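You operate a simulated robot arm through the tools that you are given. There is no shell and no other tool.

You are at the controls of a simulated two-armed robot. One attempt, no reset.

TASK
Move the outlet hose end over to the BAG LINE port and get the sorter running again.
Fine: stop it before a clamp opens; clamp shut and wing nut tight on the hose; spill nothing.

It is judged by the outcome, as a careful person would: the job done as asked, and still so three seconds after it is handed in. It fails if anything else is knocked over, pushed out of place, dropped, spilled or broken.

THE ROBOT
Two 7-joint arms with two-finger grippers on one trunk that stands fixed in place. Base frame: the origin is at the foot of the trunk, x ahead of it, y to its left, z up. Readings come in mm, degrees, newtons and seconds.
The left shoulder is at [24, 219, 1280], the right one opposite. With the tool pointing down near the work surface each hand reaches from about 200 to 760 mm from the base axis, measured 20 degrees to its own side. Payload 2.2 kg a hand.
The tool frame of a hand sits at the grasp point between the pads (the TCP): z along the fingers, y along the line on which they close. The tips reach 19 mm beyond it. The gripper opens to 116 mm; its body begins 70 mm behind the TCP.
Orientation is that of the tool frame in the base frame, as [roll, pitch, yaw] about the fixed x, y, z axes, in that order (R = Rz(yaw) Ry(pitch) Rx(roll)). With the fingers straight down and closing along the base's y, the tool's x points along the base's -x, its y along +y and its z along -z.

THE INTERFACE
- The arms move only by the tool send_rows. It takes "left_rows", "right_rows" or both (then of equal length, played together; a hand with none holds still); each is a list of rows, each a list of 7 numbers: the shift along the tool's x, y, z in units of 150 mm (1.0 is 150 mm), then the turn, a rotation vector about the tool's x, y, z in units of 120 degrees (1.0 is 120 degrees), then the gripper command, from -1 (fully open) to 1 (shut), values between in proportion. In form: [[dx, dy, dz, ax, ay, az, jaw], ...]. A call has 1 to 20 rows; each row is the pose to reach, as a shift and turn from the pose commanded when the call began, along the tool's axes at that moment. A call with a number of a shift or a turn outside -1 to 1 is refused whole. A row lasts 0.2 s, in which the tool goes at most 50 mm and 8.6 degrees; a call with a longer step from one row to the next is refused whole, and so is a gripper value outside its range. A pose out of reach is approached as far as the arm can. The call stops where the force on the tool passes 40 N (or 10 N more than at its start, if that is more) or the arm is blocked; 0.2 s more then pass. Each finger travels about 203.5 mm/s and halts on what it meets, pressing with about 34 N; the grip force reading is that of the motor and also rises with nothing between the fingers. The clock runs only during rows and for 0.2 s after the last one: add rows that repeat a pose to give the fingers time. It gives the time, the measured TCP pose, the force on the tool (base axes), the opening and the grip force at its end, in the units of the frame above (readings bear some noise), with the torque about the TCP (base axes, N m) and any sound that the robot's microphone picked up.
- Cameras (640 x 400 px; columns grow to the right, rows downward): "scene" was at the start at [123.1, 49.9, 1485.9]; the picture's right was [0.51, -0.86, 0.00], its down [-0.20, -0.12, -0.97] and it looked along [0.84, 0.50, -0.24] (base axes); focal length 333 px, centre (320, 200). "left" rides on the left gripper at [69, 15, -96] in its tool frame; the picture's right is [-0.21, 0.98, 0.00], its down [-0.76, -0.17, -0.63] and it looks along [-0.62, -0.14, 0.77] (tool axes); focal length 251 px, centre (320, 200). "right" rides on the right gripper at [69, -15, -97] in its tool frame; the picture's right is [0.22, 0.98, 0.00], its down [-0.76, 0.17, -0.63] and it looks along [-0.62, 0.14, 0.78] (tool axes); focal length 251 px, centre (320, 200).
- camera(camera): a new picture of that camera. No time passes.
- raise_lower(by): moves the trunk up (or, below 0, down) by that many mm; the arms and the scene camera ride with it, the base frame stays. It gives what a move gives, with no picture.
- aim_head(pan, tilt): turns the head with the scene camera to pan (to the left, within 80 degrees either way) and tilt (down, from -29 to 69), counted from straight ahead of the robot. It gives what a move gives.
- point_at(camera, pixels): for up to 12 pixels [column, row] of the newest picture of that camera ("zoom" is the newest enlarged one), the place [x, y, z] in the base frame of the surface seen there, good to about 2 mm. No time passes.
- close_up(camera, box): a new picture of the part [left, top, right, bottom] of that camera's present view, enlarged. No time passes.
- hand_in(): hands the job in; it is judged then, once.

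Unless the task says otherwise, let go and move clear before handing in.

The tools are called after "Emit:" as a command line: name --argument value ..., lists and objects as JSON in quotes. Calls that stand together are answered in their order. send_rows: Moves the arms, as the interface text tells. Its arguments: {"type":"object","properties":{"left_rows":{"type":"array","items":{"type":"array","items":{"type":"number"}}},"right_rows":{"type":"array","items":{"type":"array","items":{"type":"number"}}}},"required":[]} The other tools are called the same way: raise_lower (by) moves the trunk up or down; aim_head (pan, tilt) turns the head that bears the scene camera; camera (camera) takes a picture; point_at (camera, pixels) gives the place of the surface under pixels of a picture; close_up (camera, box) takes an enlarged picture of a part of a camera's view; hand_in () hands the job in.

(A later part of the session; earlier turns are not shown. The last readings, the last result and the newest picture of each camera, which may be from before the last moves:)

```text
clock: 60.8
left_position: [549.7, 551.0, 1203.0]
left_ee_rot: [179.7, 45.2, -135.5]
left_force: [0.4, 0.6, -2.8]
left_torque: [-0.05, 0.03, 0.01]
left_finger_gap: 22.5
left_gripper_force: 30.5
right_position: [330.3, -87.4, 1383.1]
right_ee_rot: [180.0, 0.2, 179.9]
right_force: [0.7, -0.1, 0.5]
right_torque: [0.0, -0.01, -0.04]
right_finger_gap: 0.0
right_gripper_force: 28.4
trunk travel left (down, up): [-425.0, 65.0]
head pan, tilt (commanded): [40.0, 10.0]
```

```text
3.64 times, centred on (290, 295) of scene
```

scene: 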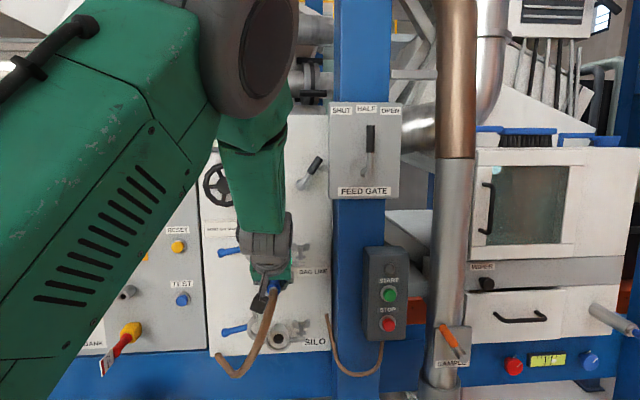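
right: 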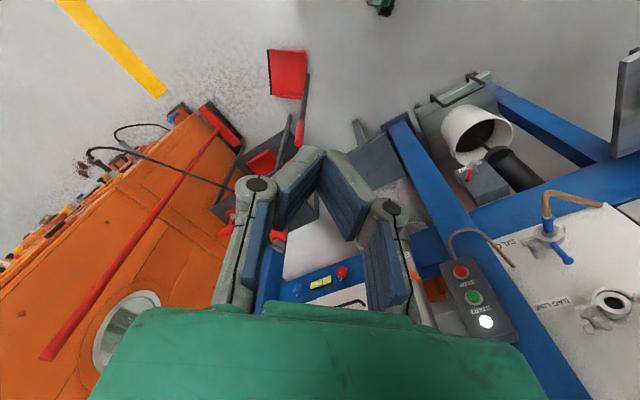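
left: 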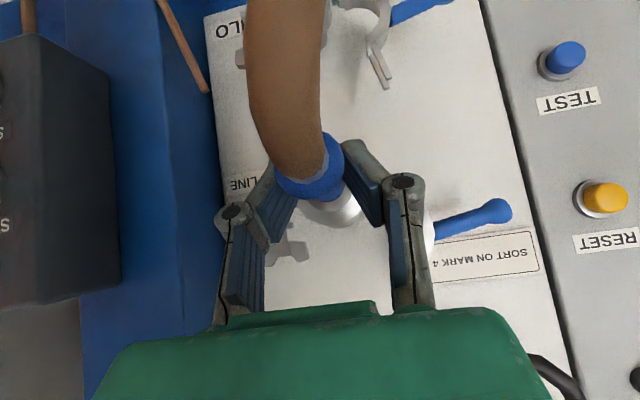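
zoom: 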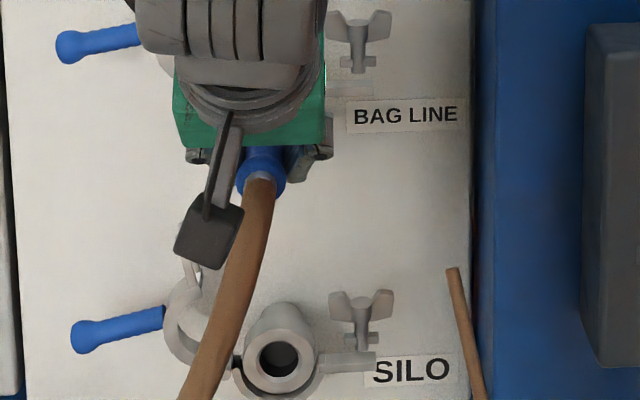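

Emit:
point_at --camera "zoom" --pixels '[[338, 25], [380, 25], [359, 25], [359, 62], [339, 305], [382, 305], [361, 305], [361, 342], [70, 48], [86, 338], [345, 90], [345, 365]]'

Emit:
point_at --camera "zoom" --pixels '[[280, 330], [258, 357], [304, 357], [280, 380], [120, 38], [135, 323], [340, 15], [341, 295], [360, 90], [360, 365], [235, 365], [300, 330]]'

```text
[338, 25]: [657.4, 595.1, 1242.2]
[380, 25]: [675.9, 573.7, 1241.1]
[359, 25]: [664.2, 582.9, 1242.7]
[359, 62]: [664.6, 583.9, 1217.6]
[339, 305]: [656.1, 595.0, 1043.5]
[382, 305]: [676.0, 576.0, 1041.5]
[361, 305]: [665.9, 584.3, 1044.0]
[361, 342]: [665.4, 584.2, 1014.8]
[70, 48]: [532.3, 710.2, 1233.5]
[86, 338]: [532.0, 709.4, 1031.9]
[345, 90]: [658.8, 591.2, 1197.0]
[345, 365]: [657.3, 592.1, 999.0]
```

```text
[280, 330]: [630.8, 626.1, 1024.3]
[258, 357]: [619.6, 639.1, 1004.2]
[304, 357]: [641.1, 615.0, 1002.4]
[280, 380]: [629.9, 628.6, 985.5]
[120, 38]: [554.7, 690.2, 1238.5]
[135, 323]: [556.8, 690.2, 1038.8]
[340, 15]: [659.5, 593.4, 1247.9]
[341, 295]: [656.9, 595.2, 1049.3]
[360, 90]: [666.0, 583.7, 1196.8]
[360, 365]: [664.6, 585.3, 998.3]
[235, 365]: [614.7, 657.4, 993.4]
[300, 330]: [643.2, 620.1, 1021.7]
```

Matching features (ear 1197 vs 998.6, wing nut offset ≈4 px) put the ports about 200 mm apart, so I need about 4 mm more height. I'll raise by that and compare the views again.

Emit:
send_rows --left_rows '[[-0.019, 0, -0.019, 0, 0, 0, 1], [-0.019, 0, -0.019, 0, 0, 0, 1]]'

Emit:
close_up --camera "left" --box '[220, 100, 440, 300]'

```text
clock: 61.4
left_position: [549.2, 551.5, 1205.5]
left_ee_rot: [179.8, 45.2, -135.5]
left_force: [0.4, 0.1, -2.5]
left_torque: [-0.02, 0.02, 0.03]
left_finger_gap: 22.6
left_gripper_force: 30.1
right_position: [328.8, -88.3, 1383.2]
right_ee_rot: [-180.0, 0.1, 180.0]
right_force: [-0.7, -0.2, 0.4]
right_torque: [0.0, -0.01, 0.03]
right_finger_gap: 0.2
right_gripper_force: 28.2
trunk travel left (down, up): [-425.0, 65.0]
head pan, tilt (commanded): [40.0, 10.0]
```

```text
2.00 times, centred on (330, 200) of left
```

zoom: 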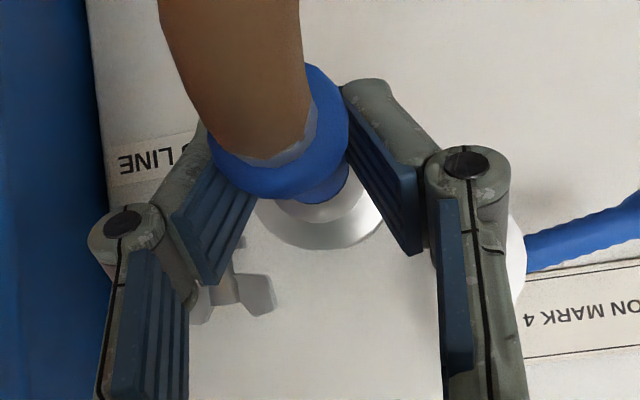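

The crop now matches the SILO reference view to within about 1 px vertically. I'll push the hose end straight in along the normal by the same 60 mm I pulled it out, slowing near the seat.

Emit:
send_rows --left_rows '[[-0.05, -0.004, 0.05, 0, 0, 0, 1], [-0.1, -0.008, 0.1, 0, 0, 0, 1], [-0.15, -0.008, 0.15, 0, 0, 0, 1], [-0.19, -0.008, 0.19, 0, 0, 0, 1], [-0.215, -0.008, 0.215, 0, 0, 0, 1], [-0.235, -0.008, 0.235, 0, 0, 0, 1], [-0.25, -0.008, 0.25, 0, 0, 0, 1], [-0.262, -0.008, 0.262, 0, 0, 0, 1], [-0.272, -0.008, 0.272, 0, 0, 0, 1], [-0.28, -0.008, 0.28, 0, 0, 0, 1], [-0.28, -0.008, 0.28, 0, 0, 0, 1]]'

Emit:
camera --camera "left"

Emit:
close_up --camera "left" --box '[220, 100, 440, 300]'

Emit:
close_up --camera "scene" --box '[210, 200, 350, 380]'

```text
clock: 63.8
left_position: [591.8, 591.8, 1205.1]
left_ee_rot: [179.8, 45.2, -135.6]
left_force: [0.1, -0.5, -2.0]
left_torque: [-0.08, 0.02, -0.01]
left_finger_gap: 22.3
left_gripper_force: 30.0
right_position: [330.3, -87.5, 1383.4]
right_ee_rot: [180.0, 0.1, 180.0]
right_force: [-1.5, -0.7, 0.4]
right_torque: [-0.01, 0.0, 0.02]
right_finger_gap: 0.1
right_gripper_force: 28.5
trunk travel left (down, up): [-425.0, 65.0]
head pan, tilt (commanded): [40.0, 10.0]
```

```text
taken
```

left: 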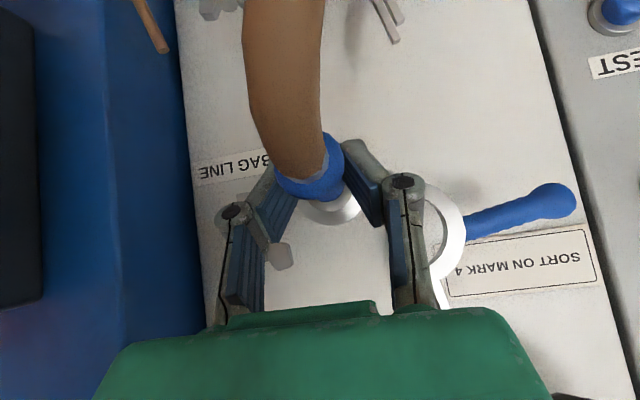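

```text
2.00 times, centred on (330, 200) of left
```

zoom: 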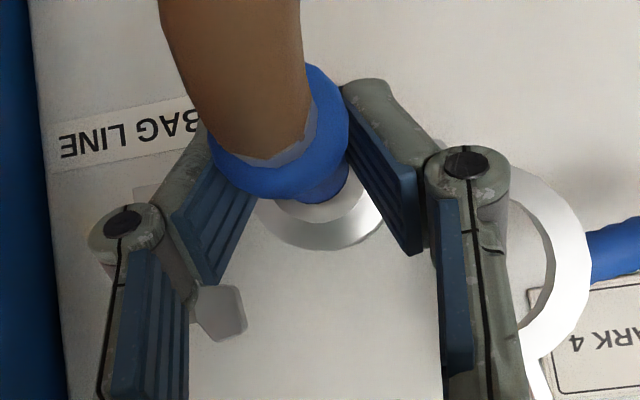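

```text
2.22 times, centred on (280, 290) of scene
```

zoom: 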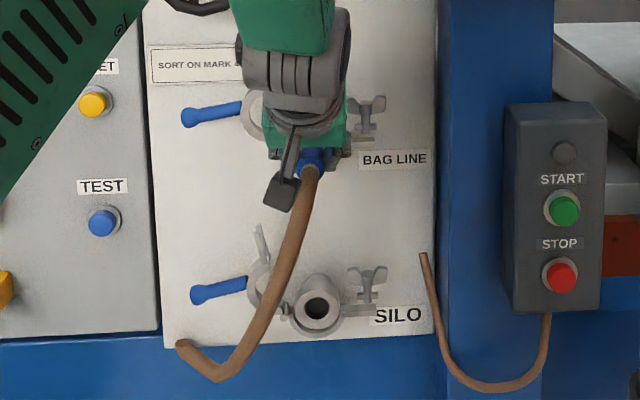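

The view matches the SILO seated view (wing lobe at (281,257) vs (282,256)), with d≈102.8 vs 101.1 when seated. I'll nudge the last couple of millimetres and watch for contact.

Emit:
send_rows --left_rows '[[-0.004, 0, 0.004, 0, 0, 0, 1], [-0.008, 0, 0.008, 0, 0, 0, 1], [-0.012, 0, 0.012, 0, 0, 0, 1], [-0.015, 0, 0.015, 0, 0, 0, 1], [-0.015, 0, 0.015, 0, 0, 0, 1]]'

Emit:
close_up --camera "left" --box '[220, 100, 440, 300]'

```text
clock: 65.0
left_position: [592.5, 591.6, 1205.0]
left_ee_rot: [179.7, 45.1, -135.5]
left_force: [-13.4, -9.1, -8.8]
left_torque: [-0.19, 0.21, 0.09]
left_finger_gap: 22.4
left_gripper_force: 29.9
right_position: [327.5, -90.2, 1383.3]
right_ee_rot: [179.9, 0.1, -180.0]
right_force: [0.3, -0.2, -0.1]
right_torque: [0.0, 0.02, -0.01]
right_finger_gap: 0.0
right_gripper_force: 29.0
trunk travel left (down, up): [-425.0, 65.0]
head pan, tilt (commanded): [40.0, 10.0]
```

```text
2.00 times, centred on (330, 200) of left
```

zoom: 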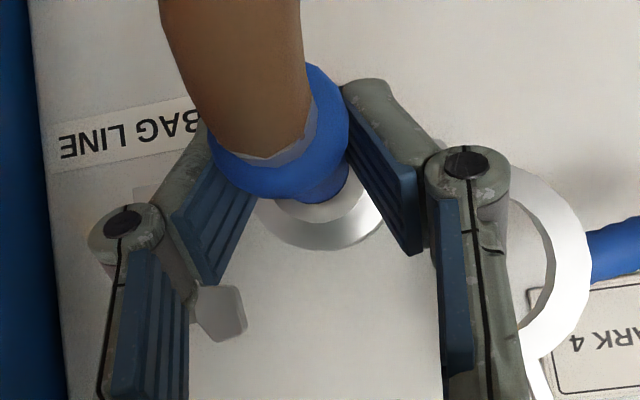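

Contact came at d≈102.5 with about 16 N, so the flange is seated. I'll ease the push and open the jaws only slightly, keeping the fingers around the sleeve, to see whether it stays put.

Emit:
send_rows --left_rows '[[0.006, 0, -0.006, 0, 0, 0, 1], [0.008, 0, -0.008, 0, 0, 0, 0.7], [0.008, 0, -0.008, 0, 0, 0, 0.55], [0.008, 0, -0.008, 0, 0, 0, 0.5], [0.008, 0, -0.008, 0, 0, 0, 0.5]]'

Emit:
close_up --camera "left" --box '[220, 100, 440, 300]'

```text
clock: 66.2
left_position: [593.3, 592.1, 1206.6]
left_ee_rot: [179.8, 45.2, -135.5]
left_force: [0.3, -0.3, -0.2]
left_torque: [0.01, 0.03, -0.04]
left_finger_gap: 28.8
left_gripper_force: 0.0
right_position: [329.2, -88.9, 1382.8]
right_ee_rot: [-179.9, 0.2, 180.0]
right_force: [-0.1, -1.0, 0.7]
right_torque: [0.02, -0.03, 0.0]
right_finger_gap: 0.0
right_gripper_force: 28.9
trunk travel left (down, up): [-425.0, 65.0]
head pan, tilt (commanded): [40.0, 10.0]
```

```text
2.00 times, centred on (330, 200) of left
```

zoom: 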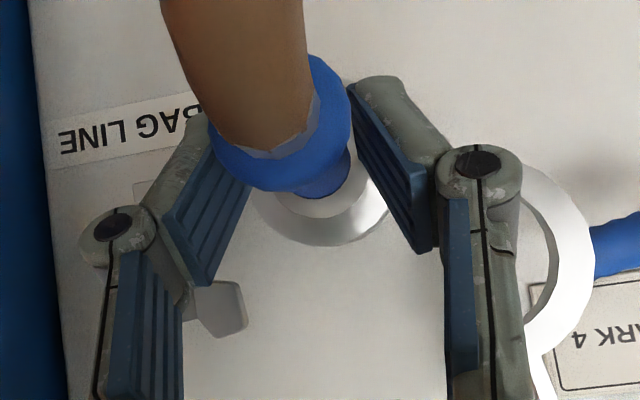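

The end stayed put when released (the small shift matches the hand's own motion). I'll open wider, hold a second and confirm it's stable before leaving it.

Emit:
send_rows --left_rows '[[0, 0, 0, 0, 0, 0, 0.4], [0, 0, 0, 0, 0, 0, 0.2], [0, 0, 0, 0, 0, 0, 0.1], [0, 0, 0, 0, 0, 0, 0.1], [0, 0, 0, 0, 0, 0, 0.1], [0, 0, 0, 0, 0, 0, 0.1]]'

Emit:
close_up --camera "left" --box '[220, 100, 440, 300]'

Emit:
point_at --camera "zoom" --pixels '[[320, 185], [285, 175], [330, 235], [300, 215], [365, 200], [235, 305], [215, 330], [560, 250], [545, 350], [620, 245], [150, 190], [330, 160]]'

```text
clock: 67.6
left_position: [593.5, 593.5, 1205.2]
left_ee_rot: [179.8, 45.2, -135.6]
left_force: [0.1, -0.1, 0.1]
left_torque: [0.02, 0.01, -0.01]
left_finger_gap: 52.0
left_gripper_force: 0.1
right_position: [329.2, -89.2, 1384.3]
right_ee_rot: [-180.0, 0.1, 179.9]
right_force: [0.6, 0.1, 0.0]
right_torque: [-0.03, 0.02, -0.01]
right_finger_gap: 0.2
right_gripper_force: 28.4
trunk travel left (down, up): [-425.0, 65.0]
head pan, tilt (commanded): [40.0, 10.0]
```

```text
2.00 times, centred on (330, 200) of left
```

zoom: 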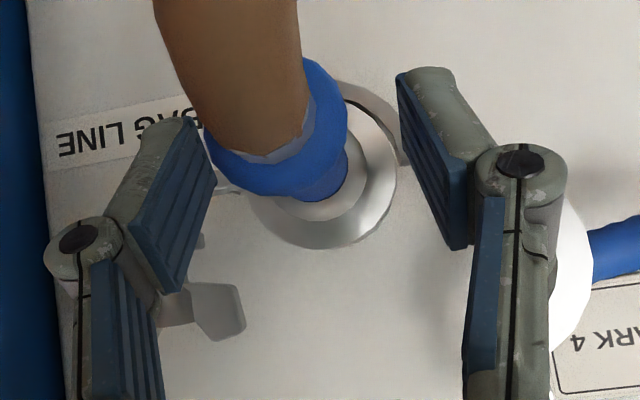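

```text
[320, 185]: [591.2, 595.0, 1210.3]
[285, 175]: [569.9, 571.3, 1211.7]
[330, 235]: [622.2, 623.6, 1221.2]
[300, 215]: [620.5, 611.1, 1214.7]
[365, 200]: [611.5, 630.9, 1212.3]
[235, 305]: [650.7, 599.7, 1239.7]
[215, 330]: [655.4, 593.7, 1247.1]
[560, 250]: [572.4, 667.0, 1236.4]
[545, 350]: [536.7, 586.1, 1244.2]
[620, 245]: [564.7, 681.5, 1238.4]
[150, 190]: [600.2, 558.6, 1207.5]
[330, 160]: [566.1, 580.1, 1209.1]
```

The hose end sits steadily in the BAG LINE port (sleeve top at z≈1210, on axis). I'll withdraw up and outward, close the jaws, and move to the left under the open BAG LINE handle.

Emit:
send_rows --left_rows '[[0, 0, -0.15, 0, 0, 0, 0.1], [0, 0, -0.3, 0, 0, 0, 0.1], [0, 0, -0.45, 0, 0, 0, 0.1], [0, 0, -0.6, 0, 0, 0, 0.1], [-0.03, 0.12, -0.55, 0, 0, 0, 0.5], [-0.06, 0.24, -0.5, 0, 0, 0, 1], [-0.1, 0.36, -0.45, 0, 0, 0, 1], [-0.13, 0.48, -0.4, 0, 0, 0, 1], [-0.16, 0.6, -0.35, 0, 0, 0, 1], [-0.19, 0.693, -0.309, 0, 0, 0, 1], [-0.19, 0.693, -0.309, 0, 0, 0, 1]]'

Emit:
camera --camera "left"

Emit:
camera --camera "scene"

```text
clock: 70.0
left_position: [510.3, 657.8, 1258.7]
left_ee_rot: [179.8, 45.3, -135.5]
left_force: [0.5, 0.5, 0.1]
left_torque: [0.01, -0.02, -0.04]
left_finger_gap: 0.2
left_gripper_force: 28.7
right_position: [329.7, -86.3, 1384.8]
right_ee_rot: [179.9, 0.2, 179.9]
right_force: [-0.3, -0.1, -0.3]
right_torque: [-0.01, 0.02, 0.03]
right_finger_gap: 0.0
right_gripper_force: 28.2
trunk travel left (down, up): [-425.0, 65.0]
head pan, tilt (commanded): [40.0, 10.0]
```

```text
taken
```

left: 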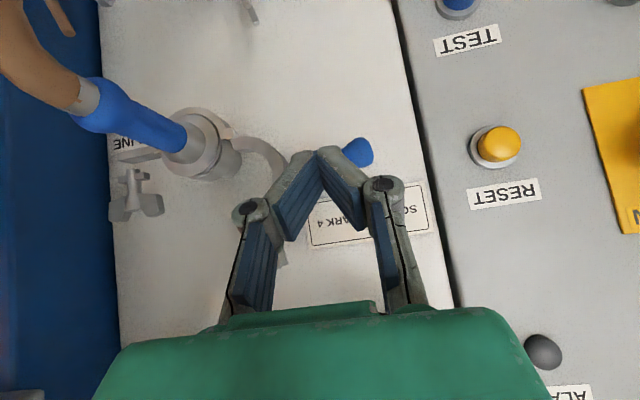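

```text
taken
```

scene: 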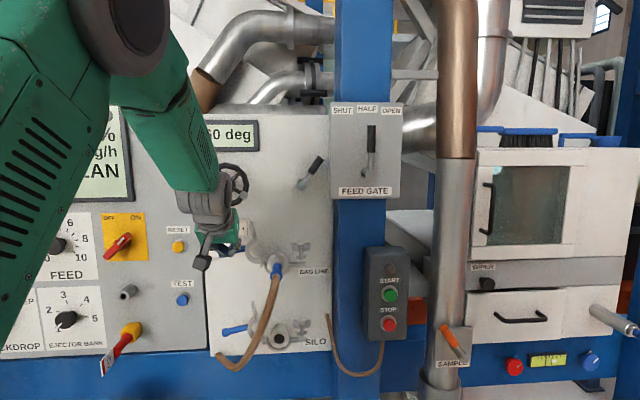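

The hand is clear, with the handle's knob visible at (357,152) and the hose end still at the port. I'll check the seat and handle position before pushing.

Emit:
close_up --camera "scene" --box '[220, 215, 330, 305]'

Emit:
close_up --camera "left" --box '[80, 60, 400, 260]'

Emit:
point_at --camera "left" --pixels '[[357, 152], [365, 160], [290, 200], [280, 150], [262, 145], [215, 145], [190, 150], [165, 140], [135, 205], [225, 165], [130, 150], [268, 165]]'

```text
4.44 times, centred on (275, 260) of scene
```

zoom: 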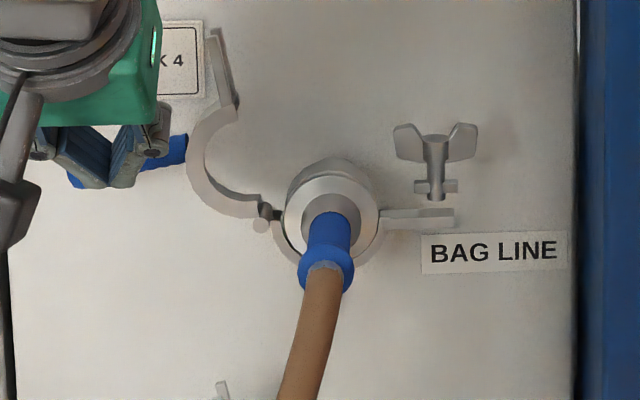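

```text
2.00 times, centred on (240, 160) of left
```

zoom: 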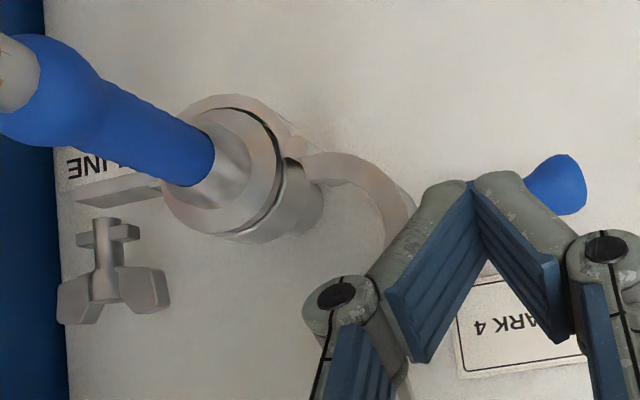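

```text
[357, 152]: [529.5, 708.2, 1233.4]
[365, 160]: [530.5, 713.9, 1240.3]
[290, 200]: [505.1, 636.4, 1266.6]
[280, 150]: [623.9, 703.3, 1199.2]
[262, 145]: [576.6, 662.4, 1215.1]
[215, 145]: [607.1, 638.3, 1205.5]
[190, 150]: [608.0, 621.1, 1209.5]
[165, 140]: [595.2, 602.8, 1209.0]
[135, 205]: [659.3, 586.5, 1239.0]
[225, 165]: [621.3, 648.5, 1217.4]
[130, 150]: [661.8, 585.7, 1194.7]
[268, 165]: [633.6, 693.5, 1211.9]
```

The flange sits squarely in front of the port and the lower half cradles it. I'll slip the closed fingers under the handle (s≈−104) and lift it along its arc about the hinge.

Emit:
send_rows --left_rows '[[0, 0, 0.2, 0, 0, 0, 1], [0, 0, 0.38, 0, 0, 0, 1], [0, 0, 0.52, 0, 0, 0, 1], [-0.038, 0, 0.482, 0, 0, 0, 1], [-0.075, 0, 0.445, 0, 0, 0, 1], [-0.1226, -0.04, 0.3974, 0, 0, 0, 1], [-0.167, -0.087, 0.353, 0, 0, 0, 1], [-0.207, -0.14, 0.313, 0, 0, 0, 1], [-0.2475, -0.2, 0.2725, 0, 0, 0, 1]]'

Emit:
camera --camera "left"

Emit:
close_up --camera "scene" --box '[220, 215, 330, 305]'

```text
clock: 72.1
left_position: [563.0, 674.9, 1251.3]
left_ee_rot: [179.8, 44.3, -135.6]
left_force: [0.7, 1.2, -0.1]
left_torque: [0.02, 0.0, 0.0]
left_finger_gap: 0.0
left_gripper_force: 28.1
right_position: [323.4, -86.8, 1387.6]
right_ee_rot: [-180.0, 0.4, -180.0]
right_force: [0.2, -0.4, 0.6]
right_torque: [0.0, -0.05, -0.01]
right_finger_gap: 0.0
right_gripper_force: 28.5
trunk travel left (down, up): [-425.0, 65.0]
head pan, tilt (commanded): [40.0, 10.0]
stopped in row 9 (left hand): the force on the tool passed its limit at 42 N (the readings are from after the stop); the commanded pose is now the measured one
```

```text
taken
```

left: 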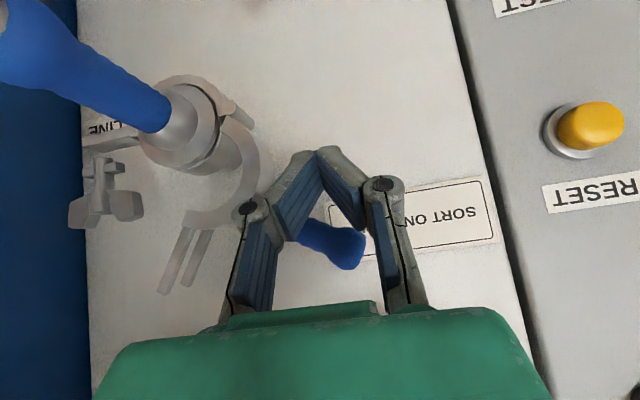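

```text
4.44 times, centred on (275, 260) of scene
```

zoom: 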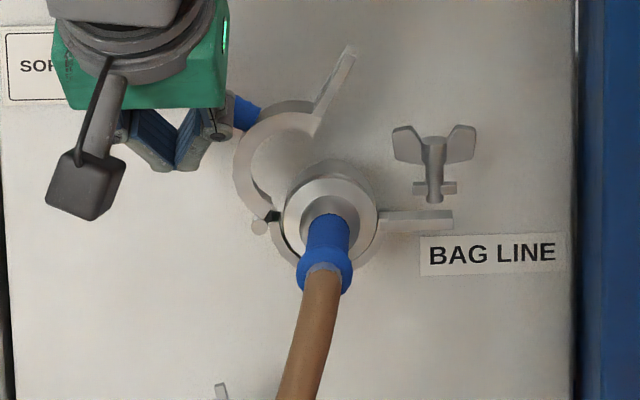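

The clamp half rose about 40° before the force limit tripped (42 N), and readings are near zero now. I'll look closely at how the handle sits against the fingers.

Emit:
close_up --camera "left" --box '[160, 80, 440, 300]'

Emit:
point_at --camera "left" --pixels '[[345, 250], [325, 240], [308, 230], [310, 165], [345, 160], [320, 155], [270, 205], [383, 185], [200, 240], [180, 255], [245, 170], [230, 105]]'

```text
1.82 times, centred on (300, 190) of left
```

zoom: 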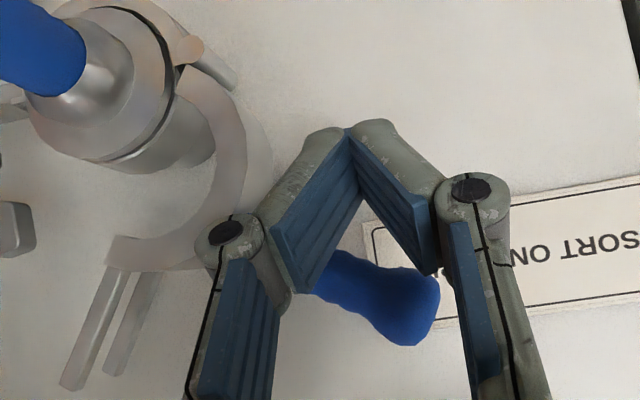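

```text
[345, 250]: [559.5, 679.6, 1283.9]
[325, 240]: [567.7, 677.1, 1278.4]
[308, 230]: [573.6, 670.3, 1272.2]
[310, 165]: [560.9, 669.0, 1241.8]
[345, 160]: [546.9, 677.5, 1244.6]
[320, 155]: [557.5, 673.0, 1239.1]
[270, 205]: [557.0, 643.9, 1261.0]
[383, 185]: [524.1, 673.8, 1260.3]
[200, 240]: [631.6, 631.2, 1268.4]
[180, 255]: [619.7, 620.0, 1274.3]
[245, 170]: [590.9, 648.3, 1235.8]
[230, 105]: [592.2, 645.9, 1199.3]
```

Emit:
camera --camera "scene"

Emit:
close_up --camera "scene" --box '[180, 110, 320, 270]'

Emit:
point_at --camera "zoom" --pixels '[[230, 150], [265, 150], [210, 150], [225, 185], [240, 185], [260, 195], [190, 250], [225, 260], [150, 230], [170, 190]]'

```text
taken
```

scene: 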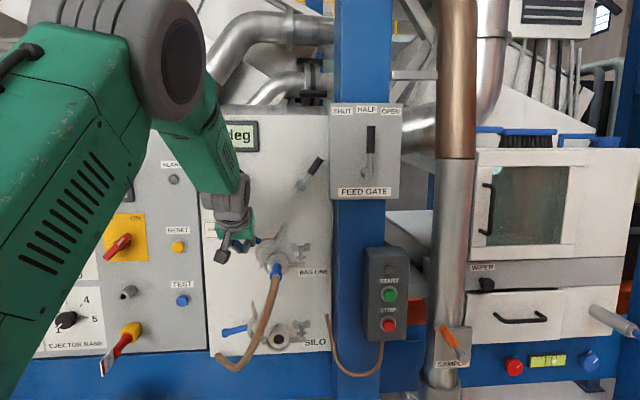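

```text
2.50 times, centred on (250, 190) of scene
```

zoom: 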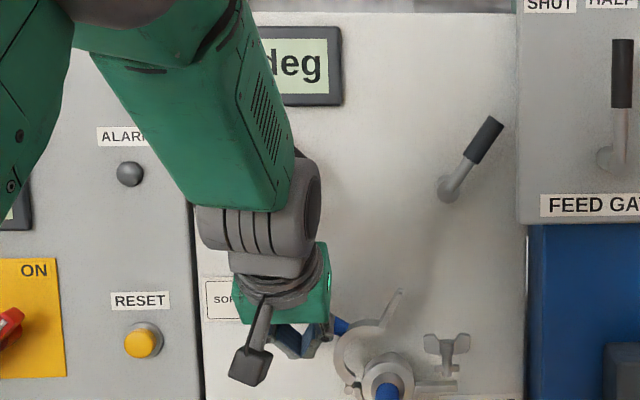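

```text
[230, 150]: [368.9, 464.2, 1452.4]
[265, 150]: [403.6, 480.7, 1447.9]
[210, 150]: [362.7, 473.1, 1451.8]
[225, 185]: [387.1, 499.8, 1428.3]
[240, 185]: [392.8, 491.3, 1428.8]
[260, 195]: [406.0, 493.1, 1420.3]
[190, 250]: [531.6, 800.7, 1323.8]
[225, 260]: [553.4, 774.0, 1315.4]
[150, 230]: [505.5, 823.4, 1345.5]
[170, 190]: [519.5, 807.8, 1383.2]
```

The handle has turned to about 55° from closed, and the fingers pushed too low on it with a wedging angle. I'll flatten the hand to 30° pitch, push nearer the knob from its lower left, and go slower.

Emit:
send_rows --left_rows '[[-0.0377, 0, -0.0094, 0, -0.0625, 0, 1], [-0.0768, 0, -0.0174, 0, -0.125, 0, 1], [-0.0957, -0.02, -0.0363, 0, -0.125, 0, 1], [-0.1145, -0.06, -0.0551, 0, -0.125, 0, 1], [-0.131, -0.1, -0.0716, 0, -0.125, 0, 1], [-0.1428, -0.141, -0.0834, 0, -0.125, 0, 1], [-0.1522, -0.187, -0.0928, 0, -0.125, 0, 1], [-0.1593, -0.23, -0.0999, 0, -0.125, 0, 1], [-0.1617, -0.271, -0.1023, 0, -0.125, 0, 1]]'

Emit:
camera --camera "left"

Emit:
close_up --camera "scene" --box '[220, 215, 330, 305]'

```text
clock: 74.1
left_position: [598.1, 648.9, 1278.2]
left_ee_rot: [179.5, 59.3, -135.8]
left_force: [-0.6, 1.4, -0.5]
left_torque: [0.01, -0.01, 0.01]
left_finger_gap: 0.2
left_gripper_force: 28.8
right_position: [324.6, -88.5, 1386.5]
right_ee_rot: [180.0, 0.2, -180.0]
right_force: [-0.3, -1.4, 0.5]
right_torque: [-0.01, -0.02, -0.02]
right_finger_gap: 0.0
right_gripper_force: 28.5
trunk travel left (down, up): [-425.0, 65.0]
head pan, tilt (commanded): [40.0, 10.0]
```

```text
taken
```

left: 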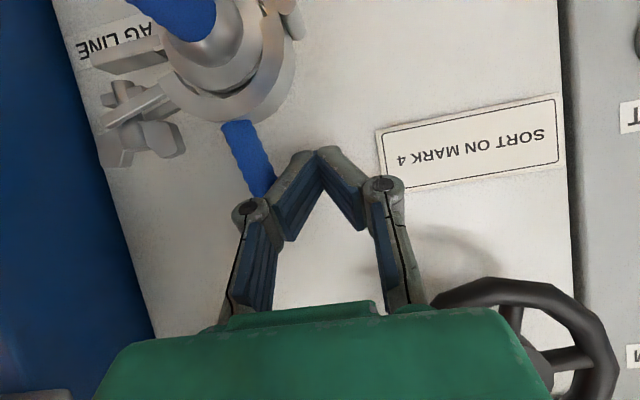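

```text
4.44 times, centred on (275, 260) of scene
```

zoom: 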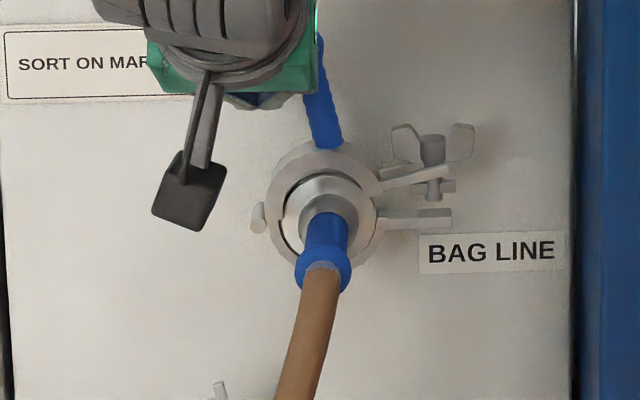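

The half is about 15° from shut and the fork is coming down around the bolt. The handwheel shows at the lower right of the wrist view, so I'll check its clearance before the last push.

Emit:
point_at --camera "left" --pixels '[[500, 288], [440, 300], [590, 350], [560, 365], [605, 390], [248, 160], [240, 130], [150, 100], [160, 150], [130, 150]]'

Emit:
close_up --camera "left" --box '[70, 0, 330, 220]'

```text
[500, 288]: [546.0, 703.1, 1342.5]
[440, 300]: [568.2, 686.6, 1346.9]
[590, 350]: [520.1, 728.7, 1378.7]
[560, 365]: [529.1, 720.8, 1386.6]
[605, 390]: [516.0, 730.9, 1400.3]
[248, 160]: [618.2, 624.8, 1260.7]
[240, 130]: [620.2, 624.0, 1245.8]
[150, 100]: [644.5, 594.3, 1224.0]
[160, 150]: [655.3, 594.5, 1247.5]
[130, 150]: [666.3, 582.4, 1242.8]
```

```text
1.82 times, centred on (200, 110) of left
```

zoom: 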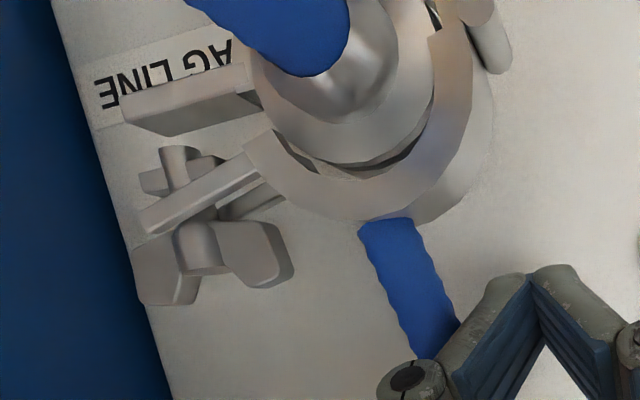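

The rim sits at d≈57 and z≥1340, well clear of the hand. The fork is straddling the bolt, so I'll push the handle the remaining way to shut.

Emit:
send_rows --left_rows '[[0, -0.033, 0, 0, 0, 0, 1], [0, -0.073, 0, 0, 0, 0, 1], [0, -0.115, 0, 0, 0, 0, 1], [0.009, -0.16, 0.005, 0, 0, 0, 1], [0.0173, -0.2, 0.01, 0, 0, 0, 1], [0.023, -0.227, 0.0133, 0, 0, 0, 1], [0.023, -0.24, 0.0133, 0, 0, 0, 1], [0.023, -0.24, 0.0133, 0, 0, 0, 1]]'

Emit:
camera --camera "left"

Emit:
close_up --camera "scene" --box '[220, 215, 330, 305]'

```text
clock: 75.8
left_position: [613.3, 631.5, 1274.6]
left_ee_rot: [179.1, 59.2, -134.8]
left_force: [-31.6, 36.7, 0.5]
left_torque: [-0.32, -0.2, 0.34]
left_finger_gap: 0.0
left_gripper_force: 28.4
right_position: [323.0, -91.9, 1384.6]
right_ee_rot: [179.8, 0.3, 180.0]
right_force: [0.9, -1.0, 0.3]
right_torque: [0.04, 0.09, -0.02]
right_finger_gap: 0.0
right_gripper_force: 28.4
trunk travel left (down, up): [-425.0, 65.0]
head pan, tilt (commanded): [40.0, 10.0]
stopped in row 8 (left hand): the force on the tool passed its limit at 40 N (the readings are from after the stop); the commanded pose is now the measured one
```

```text
taken
```

left: 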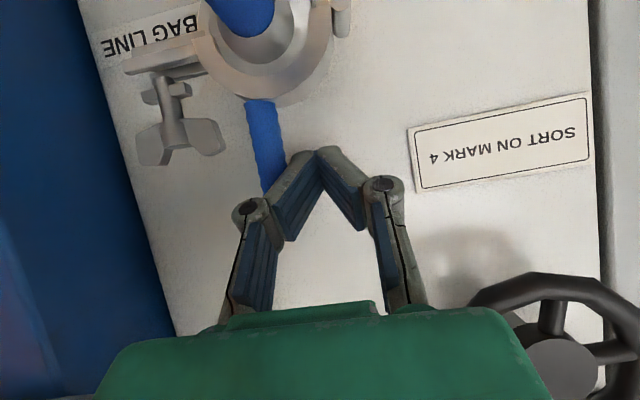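

```text
4.44 times, centred on (275, 260) of scene
```

zoom: 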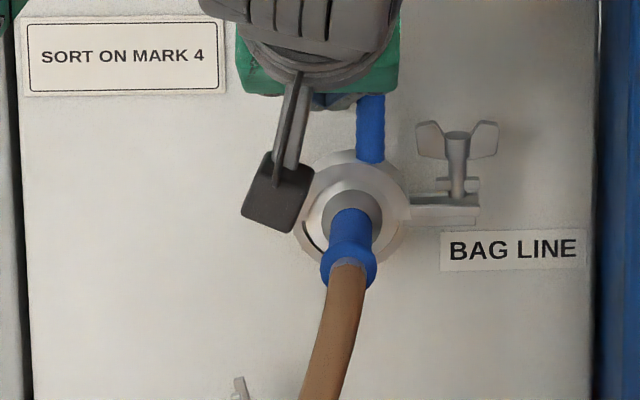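

The handle is upright and the ears have met; the 48 N is just me leaning on the closed stop. I'll ease off to the left, withdraw, and check that the clamp stays shut.

Emit:
send_rows --left_rows '[[0, 0.03, 0, 0, 0, 0, 1], [0, 0.07, 0, 0, 0, 0, 1], [0, 0.1, -0.1, 0, 0, 0, 1], [0, 0.1, -0.3, 0, 0, 0, 1], [0, 0.1, -0.55, 0, 0, 0, 1], [0, 0.0, -0.75, 0, 0, 0, 1], [0, -0.2, -0.75, 0, 0, 0, 1], [0, -0.35, -0.75, 0, 0, 0, 1]]'

Emit:
camera --camera "left"

Emit:
camera --camera "scene"

```text
clock: 77.6
left_position: [592.0, 507.1, 1336.4]
left_ee_rot: [178.5, 59.7, -136.3]
left_force: [-0.5, -1.2, -0.3]
left_torque: [-0.01, 0.03, 0.02]
left_finger_gap: 0.0
left_gripper_force: 28.5
right_position: [326.7, -100.6, 1384.4]
right_ee_rot: [179.4, 0.0, 179.8]
right_force: [0.1, 0.3, 0.4]
right_torque: [-0.03, 0.02, 0.0]
right_finger_gap: 0.0
right_gripper_force: 28.1
trunk travel left (down, up): [-425.0, 65.0]
head pan, tilt (commanded): [40.0, 10.0]
```

```text
taken
```

left: 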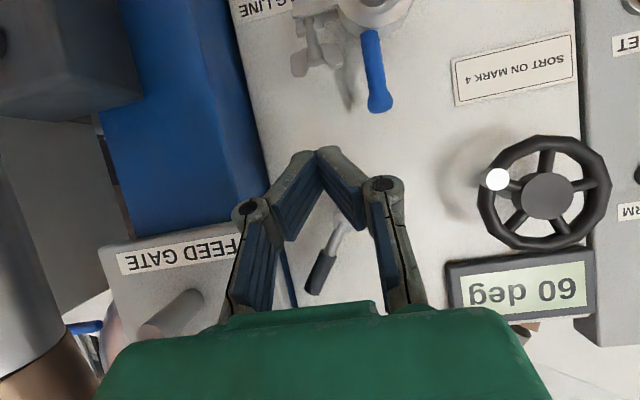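

```text
taken
```

scene: 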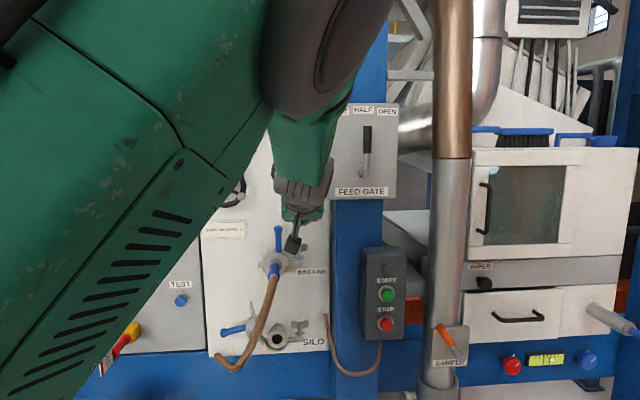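

The BAG LINE clamp stays shut with the handle upright, and the handwheel still reads 60 deg. Next I'll position the closed fingertips in front of the left lobe of the BAG LINE wing nut to turn it clockwise.

Emit:
send_rows --left_rows '[[0.05, 0.02, 0.095, 0, 0.025, 0, 1], [0.1, 0.04, 0.19, 0, 0.05, 0, 1], [0.15, 0.06, 0.286, 0, 0.075, 0, 1], [0.2, 0.08, 0.381, 0, 0.1, 0, 1], [0.25, 0.1, 0.477, 0, 0.125, 0, 1], [0.298, 0.113, 0.572, 0, 0.125, 0, 1], [0.298, 0.113, 0.572, 0, 0.125, 0, 1]]'

Emit:
camera --camera "left"

Emit:
close_up --camera "left" --box '[220, 40, 440, 200]'

```text
clock: 79.2
left_position: [614.6, 564.2, 1250.4]
left_ee_rot: [179.4, 44.4, -135.5]
left_force: [0.2, -0.5, 0.1]
left_torque: [0.0, 0.0, 0.02]
left_finger_gap: 0.0
left_gripper_force: 29.0
right_position: [325.6, -92.1, 1385.8]
right_ee_rot: [179.8, 0.2, 179.7]
right_force: [0.2, 0.0, 0.3]
right_torque: [-0.02, 0.02, -0.02]
right_finger_gap: 0.0
right_gripper_force: 28.3
trunk travel left (down, up): [-425.0, 65.0]
head pan, tilt (commanded): [40.0, 10.0]
```

```text
taken
```

left: 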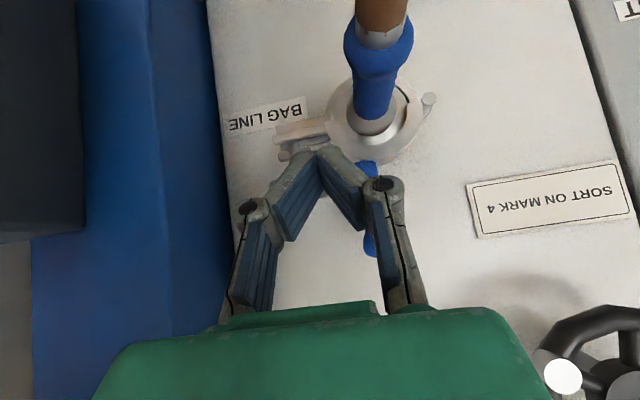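

```text
2.50 times, centred on (330, 120) of left
```

zoom: 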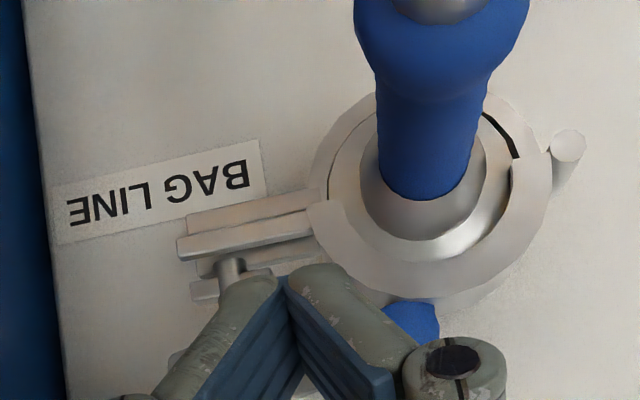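

The hand reads s≈36 and z≈1250; I want s≈43 and z≈1254 so the fingertips meet only the left lobe. I'll correct that and look again.

Emit:
send_rows --left_rows '[[-0.01, -0.025, -0.01, 0, 0, 0, 1], [-0.019, -0.049, -0.019, 0, 0, 0, 1], [-0.019, -0.049, -0.019, 0, 0, 0, 1]]'

Emit:
close_up --camera "left" --box '[200, 60, 440, 260]'

Emit:
close_up --camera "scene" --box '[220, 215, 330, 305]'

```text
clock: 80.0
left_position: [619.8, 562.3, 1253.4]
left_ee_rot: [179.3, 44.3, -135.4]
left_force: [-0.6, 0.4, -0.9]
left_torque: [-0.03, 0.01, 0.0]
left_finger_gap: 0.0
left_gripper_force: 28.7
right_position: [325.9, -89.8, 1384.5]
right_ee_rot: [180.0, 0.4, 179.7]
right_force: [-0.5, 0.7, 0.1]
right_torque: [0.0, -0.05, 0.0]
right_finger_gap: 0.0
right_gripper_force: 27.8
trunk travel left (down, up): [-425.0, 65.0]
head pan, tilt (commanded): [40.0, 10.0]
```

```text
2.00 times, centred on (320, 160) of left
```

zoom: 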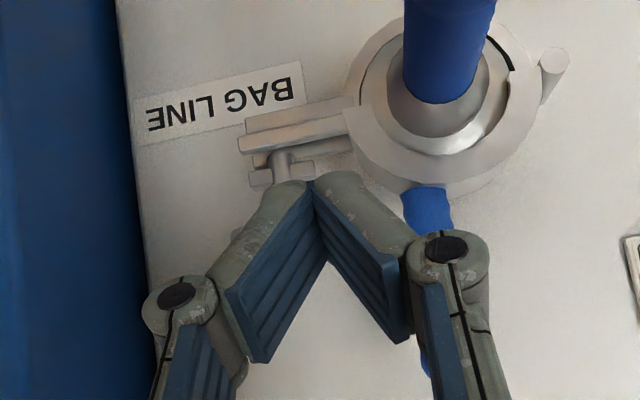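

```text
4.44 times, centred on (275, 260) of scene
```

zoom: 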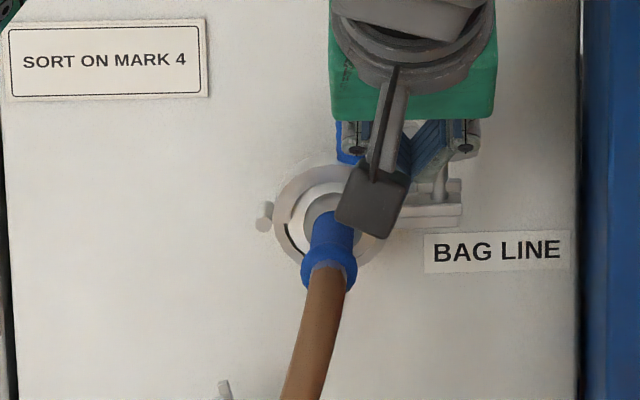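

The fingertips are in front of the left lobe (s≈41, z≈1240), clear of the handle and stem. I'll press inward along the normal to turn the nut clockwise.

Emit:
send_rows --left_rows '[[-0.047, -0.005, 0.047, 0, 0, 0, 1], [-0.094, -0.01, 0.094, 0, 0, 0, 1], [-0.132, -0.01, 0.132, 0, 0, 0, 1], [-0.1556, -0.01, 0.1556, 0, 0, 0, 1], [-0.174, -0.01, 0.174, 0, 0, 0, 1], [-0.193, -0.01, 0.193, 0, 0, 0, 1], [-0.207, -0.01, 0.207, 0, 0, 0, 1], [-0.224, -0.01, 0.224, 0, 0, 0, 1], [-0.224, -0.01, 0.224, 0, 0, 0, 1]]'

Emit:
close_up --camera "left" --box '[200, 60, 440, 260]'

Emit:
close_up --camera "scene" --box '[220, 215, 330, 305]'

```text
clock: 82.0
left_position: [647.9, 585.6, 1259.7]
left_ee_rot: [179.2, 44.8, -135.5]
left_force: [-29.3, -12.0, 7.2]
left_torque: [-0.05, 0.24, -0.13]
left_finger_gap: 0.1
left_gripper_force: 28.2
right_position: [319.1, -101.8, 1384.5]
right_ee_rot: [179.6, 0.6, 179.9]
right_force: [0.0, -0.2, 0.6]
right_torque: [0.01, -0.01, 0.0]
right_finger_gap: 0.0
right_gripper_force: 28.3
trunk travel left (down, up): [-425.0, 65.0]
head pan, tilt (commanded): [40.0, 10.0]
```

```text
2.00 times, centred on (320, 160) of left
```

zoom: 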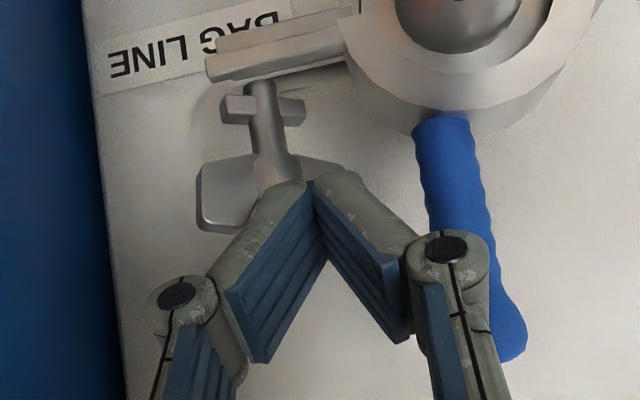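

```text
4.44 times, centred on (275, 260) of scene
```

zoom: 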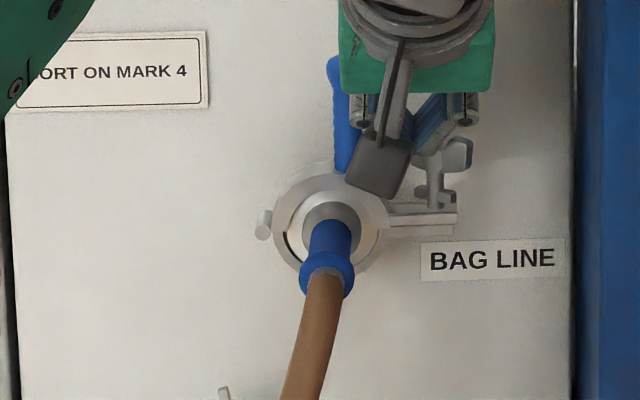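

The nut turned about 20°, then the fingertips hit its hub (31 N). I'll back off, shift 6 mm left so only the lobe's end is pushed, and press again.

Emit:
send_rows --left_rows '[[0.05, 0, -0.05, 0, 0, 0, 1], [0.1, 0, -0.1, 0, 0, 0, 1], [0.1, 0.02, -0.1, 0, 0, 0, 1], [0.1, 0.04, -0.1, 0, 0, 0, 1], [0.07, 0.04, -0.07, 0, 0, 0, 1], [0.05, 0.04, -0.05, 0, 0, 0, 1], [0.035, 0.04, -0.035, 0, 0, 0, 1], [0.02, 0.04, -0.02, 0, 0, 0, 1], [0.005, 0.04, -0.005, 0, 0, 0, 1], [-0.008, 0.04, 0.008, 0, 0, 0, 1], [-0.014, 0.04, 0.014, 0, 0, 0, 1]]'

Emit:
close_up --camera "left" --box '[200, 60, 440, 260]'

Emit:
close_up --camera "scene" --box '[220, 215, 330, 305]'

```text
clock: 84.4
left_position: [651.2, 596.8, 1256.8]
left_ee_rot: [179.3, 44.6, -135.6]
left_force: [-6.0, -0.3, 4.6]
left_torque: [0.01, -0.05, 0.03]
left_finger_gap: 0.0
left_gripper_force: 28.4
right_position: [325.2, -95.4, 1384.2]
right_ee_rot: [179.7, 0.1, 179.8]
right_force: [-0.4, -0.5, 0.4]
right_torque: [-0.01, 0.01, 0.0]
right_finger_gap: 0.0
right_gripper_force: 28.5
trunk travel left (down, up): [-425.0, 65.0]
head pan, tilt (commanded): [40.0, 10.0]
```

```text
2.00 times, centred on (320, 160) of left
```

zoom: 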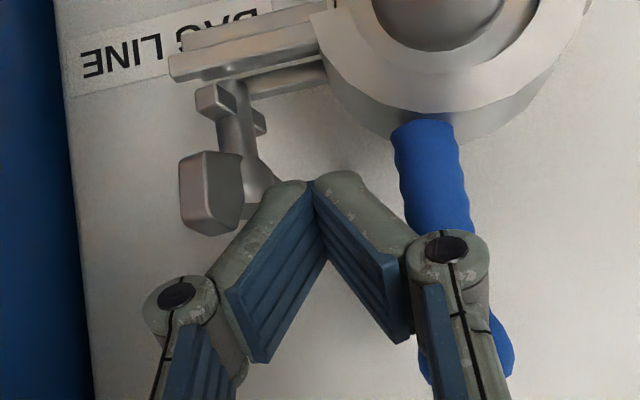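

```text
4.44 times, centred on (275, 260) of scene
```

zoom: 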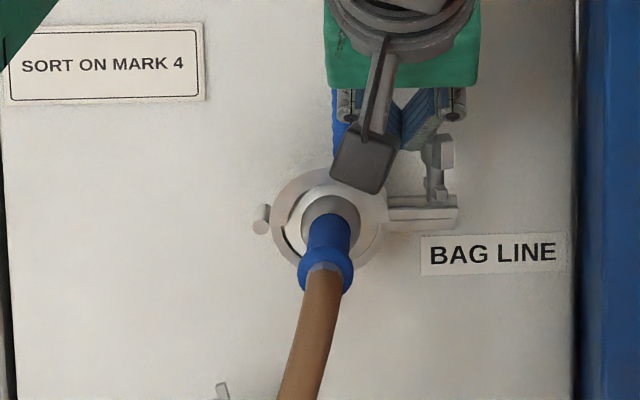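

The nut has now turned roughly 55° (near lobe facing front-right at (210,190) in the crop). I'll back off and open the jaws to pinch the near lobe and finish the turn.

Emit:
send_rows --left_rows '[[0.06, 0.02, -0.06, 0, 0, 0, 1], [0.14, 0.02, -0.16, 0, 0, 0, 1], [0.2, -0.02, -0.26, 0, 0, 0, 0.8], [0.22, -0.08, -0.3, 0, 0, 0, 0.5], [0.22, -0.12, -0.3, 0, 0, 0, 0.4], [0.22, -0.12, -0.3, 0, 0, 0, 0.4]]'

Emit:
camera --camera "left"

Emit:
close_up --camera "left" --box '[220, 40, 440, 200]'

```text
clock: 85.8
left_position: [626.4, 545.7, 1265.5]
left_ee_rot: [179.2, 44.3, -135.3]
left_force: [-0.2, 0.0, -0.7]
left_torque: [0.01, 0.01, 0.01]
left_finger_gap: 34.6
left_gripper_force: 0.0
right_position: [324.8, -94.4, 1385.2]
right_ee_rot: [179.8, 0.1, 180.0]
right_force: [0.5, 0.0, -0.2]
right_torque: [0.03, -0.01, 0.02]
right_finger_gap: 0.3
right_gripper_force: 28.5
trunk travel left (down, up): [-425.0, 65.0]
head pan, tilt (commanded): [40.0, 10.0]
```

```text
taken
```

left: 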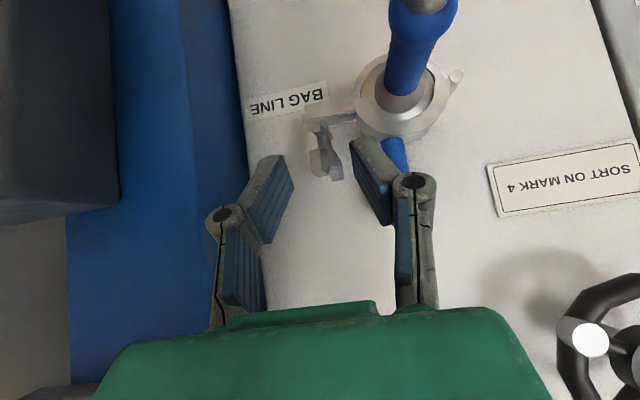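

```text
2.50 times, centred on (330, 120) of left
```

zoom: 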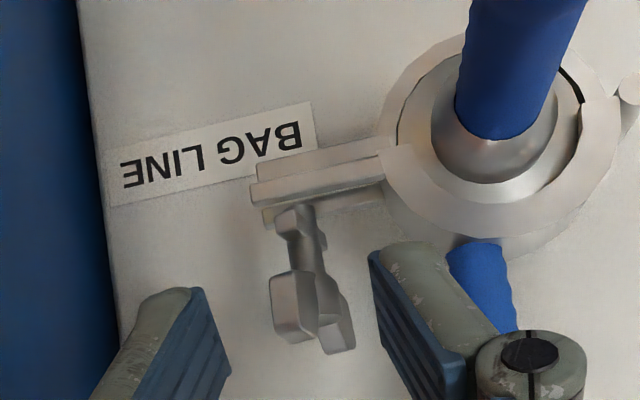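

Emit:
point_at --camera "zoom" --pixels '[[290, 300], [280, 290], [308, 305], [335, 325], [345, 335], [300, 235], [320, 250], [320, 320], [300, 335], [315, 220], [420, 270], [180, 330]]'

```text
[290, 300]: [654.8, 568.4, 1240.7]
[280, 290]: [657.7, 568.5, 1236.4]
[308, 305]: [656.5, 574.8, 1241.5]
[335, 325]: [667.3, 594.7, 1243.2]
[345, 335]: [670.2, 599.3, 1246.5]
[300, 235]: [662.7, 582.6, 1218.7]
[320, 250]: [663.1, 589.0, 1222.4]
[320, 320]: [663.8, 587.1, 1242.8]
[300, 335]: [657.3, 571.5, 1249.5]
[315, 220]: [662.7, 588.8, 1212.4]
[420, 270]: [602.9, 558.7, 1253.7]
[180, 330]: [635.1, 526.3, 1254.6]
```

The nut's near lobe is at (655,568) and far lobe at (670,599): about 20° left to go. I'll bring the open jaws around the near lobe and close, which squares it up with the panel normal.

Emit:
send_rows --left_rows '[[-0.02, 0, 0.07, 0, 0, 0, 0.4], [-0.04, 0, 0.14, 0, 0, 0, 0.4], [-0.06, 0, 0.21, 0, 0, 0, 0.4], [-0.073, 0, 0.257, 0, 0, 0, 0.4], [-0.073, 0, 0.257, 0, 0, 0, 0.4]]'

Emit:
close_up --camera "left" --box '[200, 60, 440, 260]'

```text
clock: 87.0
left_position: [649.6, 569.3, 1244.3]
left_ee_rot: [179.2, 44.5, -135.5]
left_force: [0.1, -0.4, 0.6]
left_torque: [0.01, -0.03, 0.03]
left_finger_gap: 34.7
left_gripper_force: 0.1
right_position: [323.5, -96.0, 1385.3]
right_ee_rot: [179.6, 0.2, 179.8]
right_force: [0.3, -1.0, 0.5]
right_torque: [-0.01, 0.0, 0.0]
right_finger_gap: 0.3
right_gripper_force: 28.6
trunk travel left (down, up): [-425.0, 65.0]
head pan, tilt (commanded): [40.0, 10.0]
```

```text
2.00 times, centred on (320, 160) of left
```

zoom: 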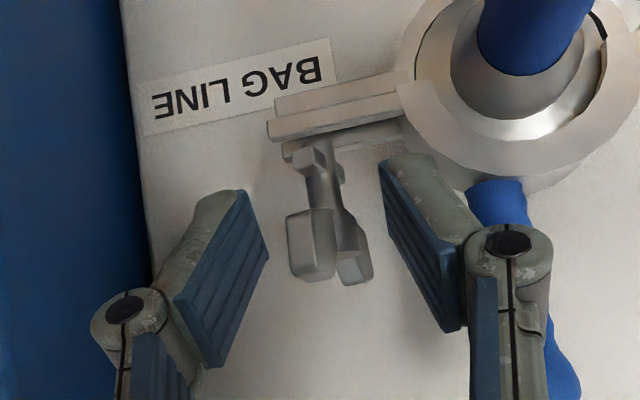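

The lobe at (310,240) in the crop lies between the pads. Closing now.

Emit:
send_rows --left_rows '[[0, 0, 0, 0, 0, 0, 0.6], [0, 0, 0, 0, 0, 0, 0.75], [0, 0, 0, 0, 0, 0, 0.9], [0, 0, 0, 0, 0, 0, 1], [0, 0, 0, 0, 0, 0, 1], [0, 0, 0, 0, 0, 0, 1]]'

Emit:
close_up --camera "left" --box '[200, 60, 440, 260]'

```text
clock: 88.4
left_position: [651.3, 569.8, 1244.6]
left_ee_rot: [179.1, 44.3, -135.5]
left_force: [-3.3, 0.8, -1.0]
left_torque: [-0.19, 0.1, 0.1]
left_finger_gap: 9.0
left_gripper_force: 36.9
right_position: [325.2, -94.1, 1384.3]
right_ee_rot: [179.8, 0.2, 179.9]
right_force: [0.3, -0.3, 0.0]
right_torque: [0.0, 0.01, -0.03]
right_finger_gap: 0.0
right_gripper_force: 28.7
trunk travel left (down, up): [-425.0, 65.0]
head pan, tilt (commanded): [40.0, 10.0]
```

```text
2.00 times, centred on (320, 160) of left
```

zoom: 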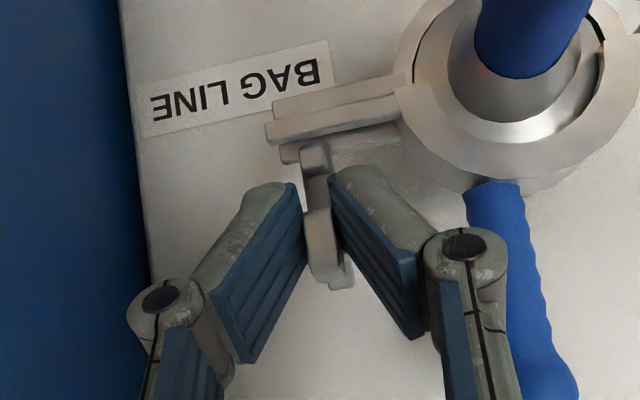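

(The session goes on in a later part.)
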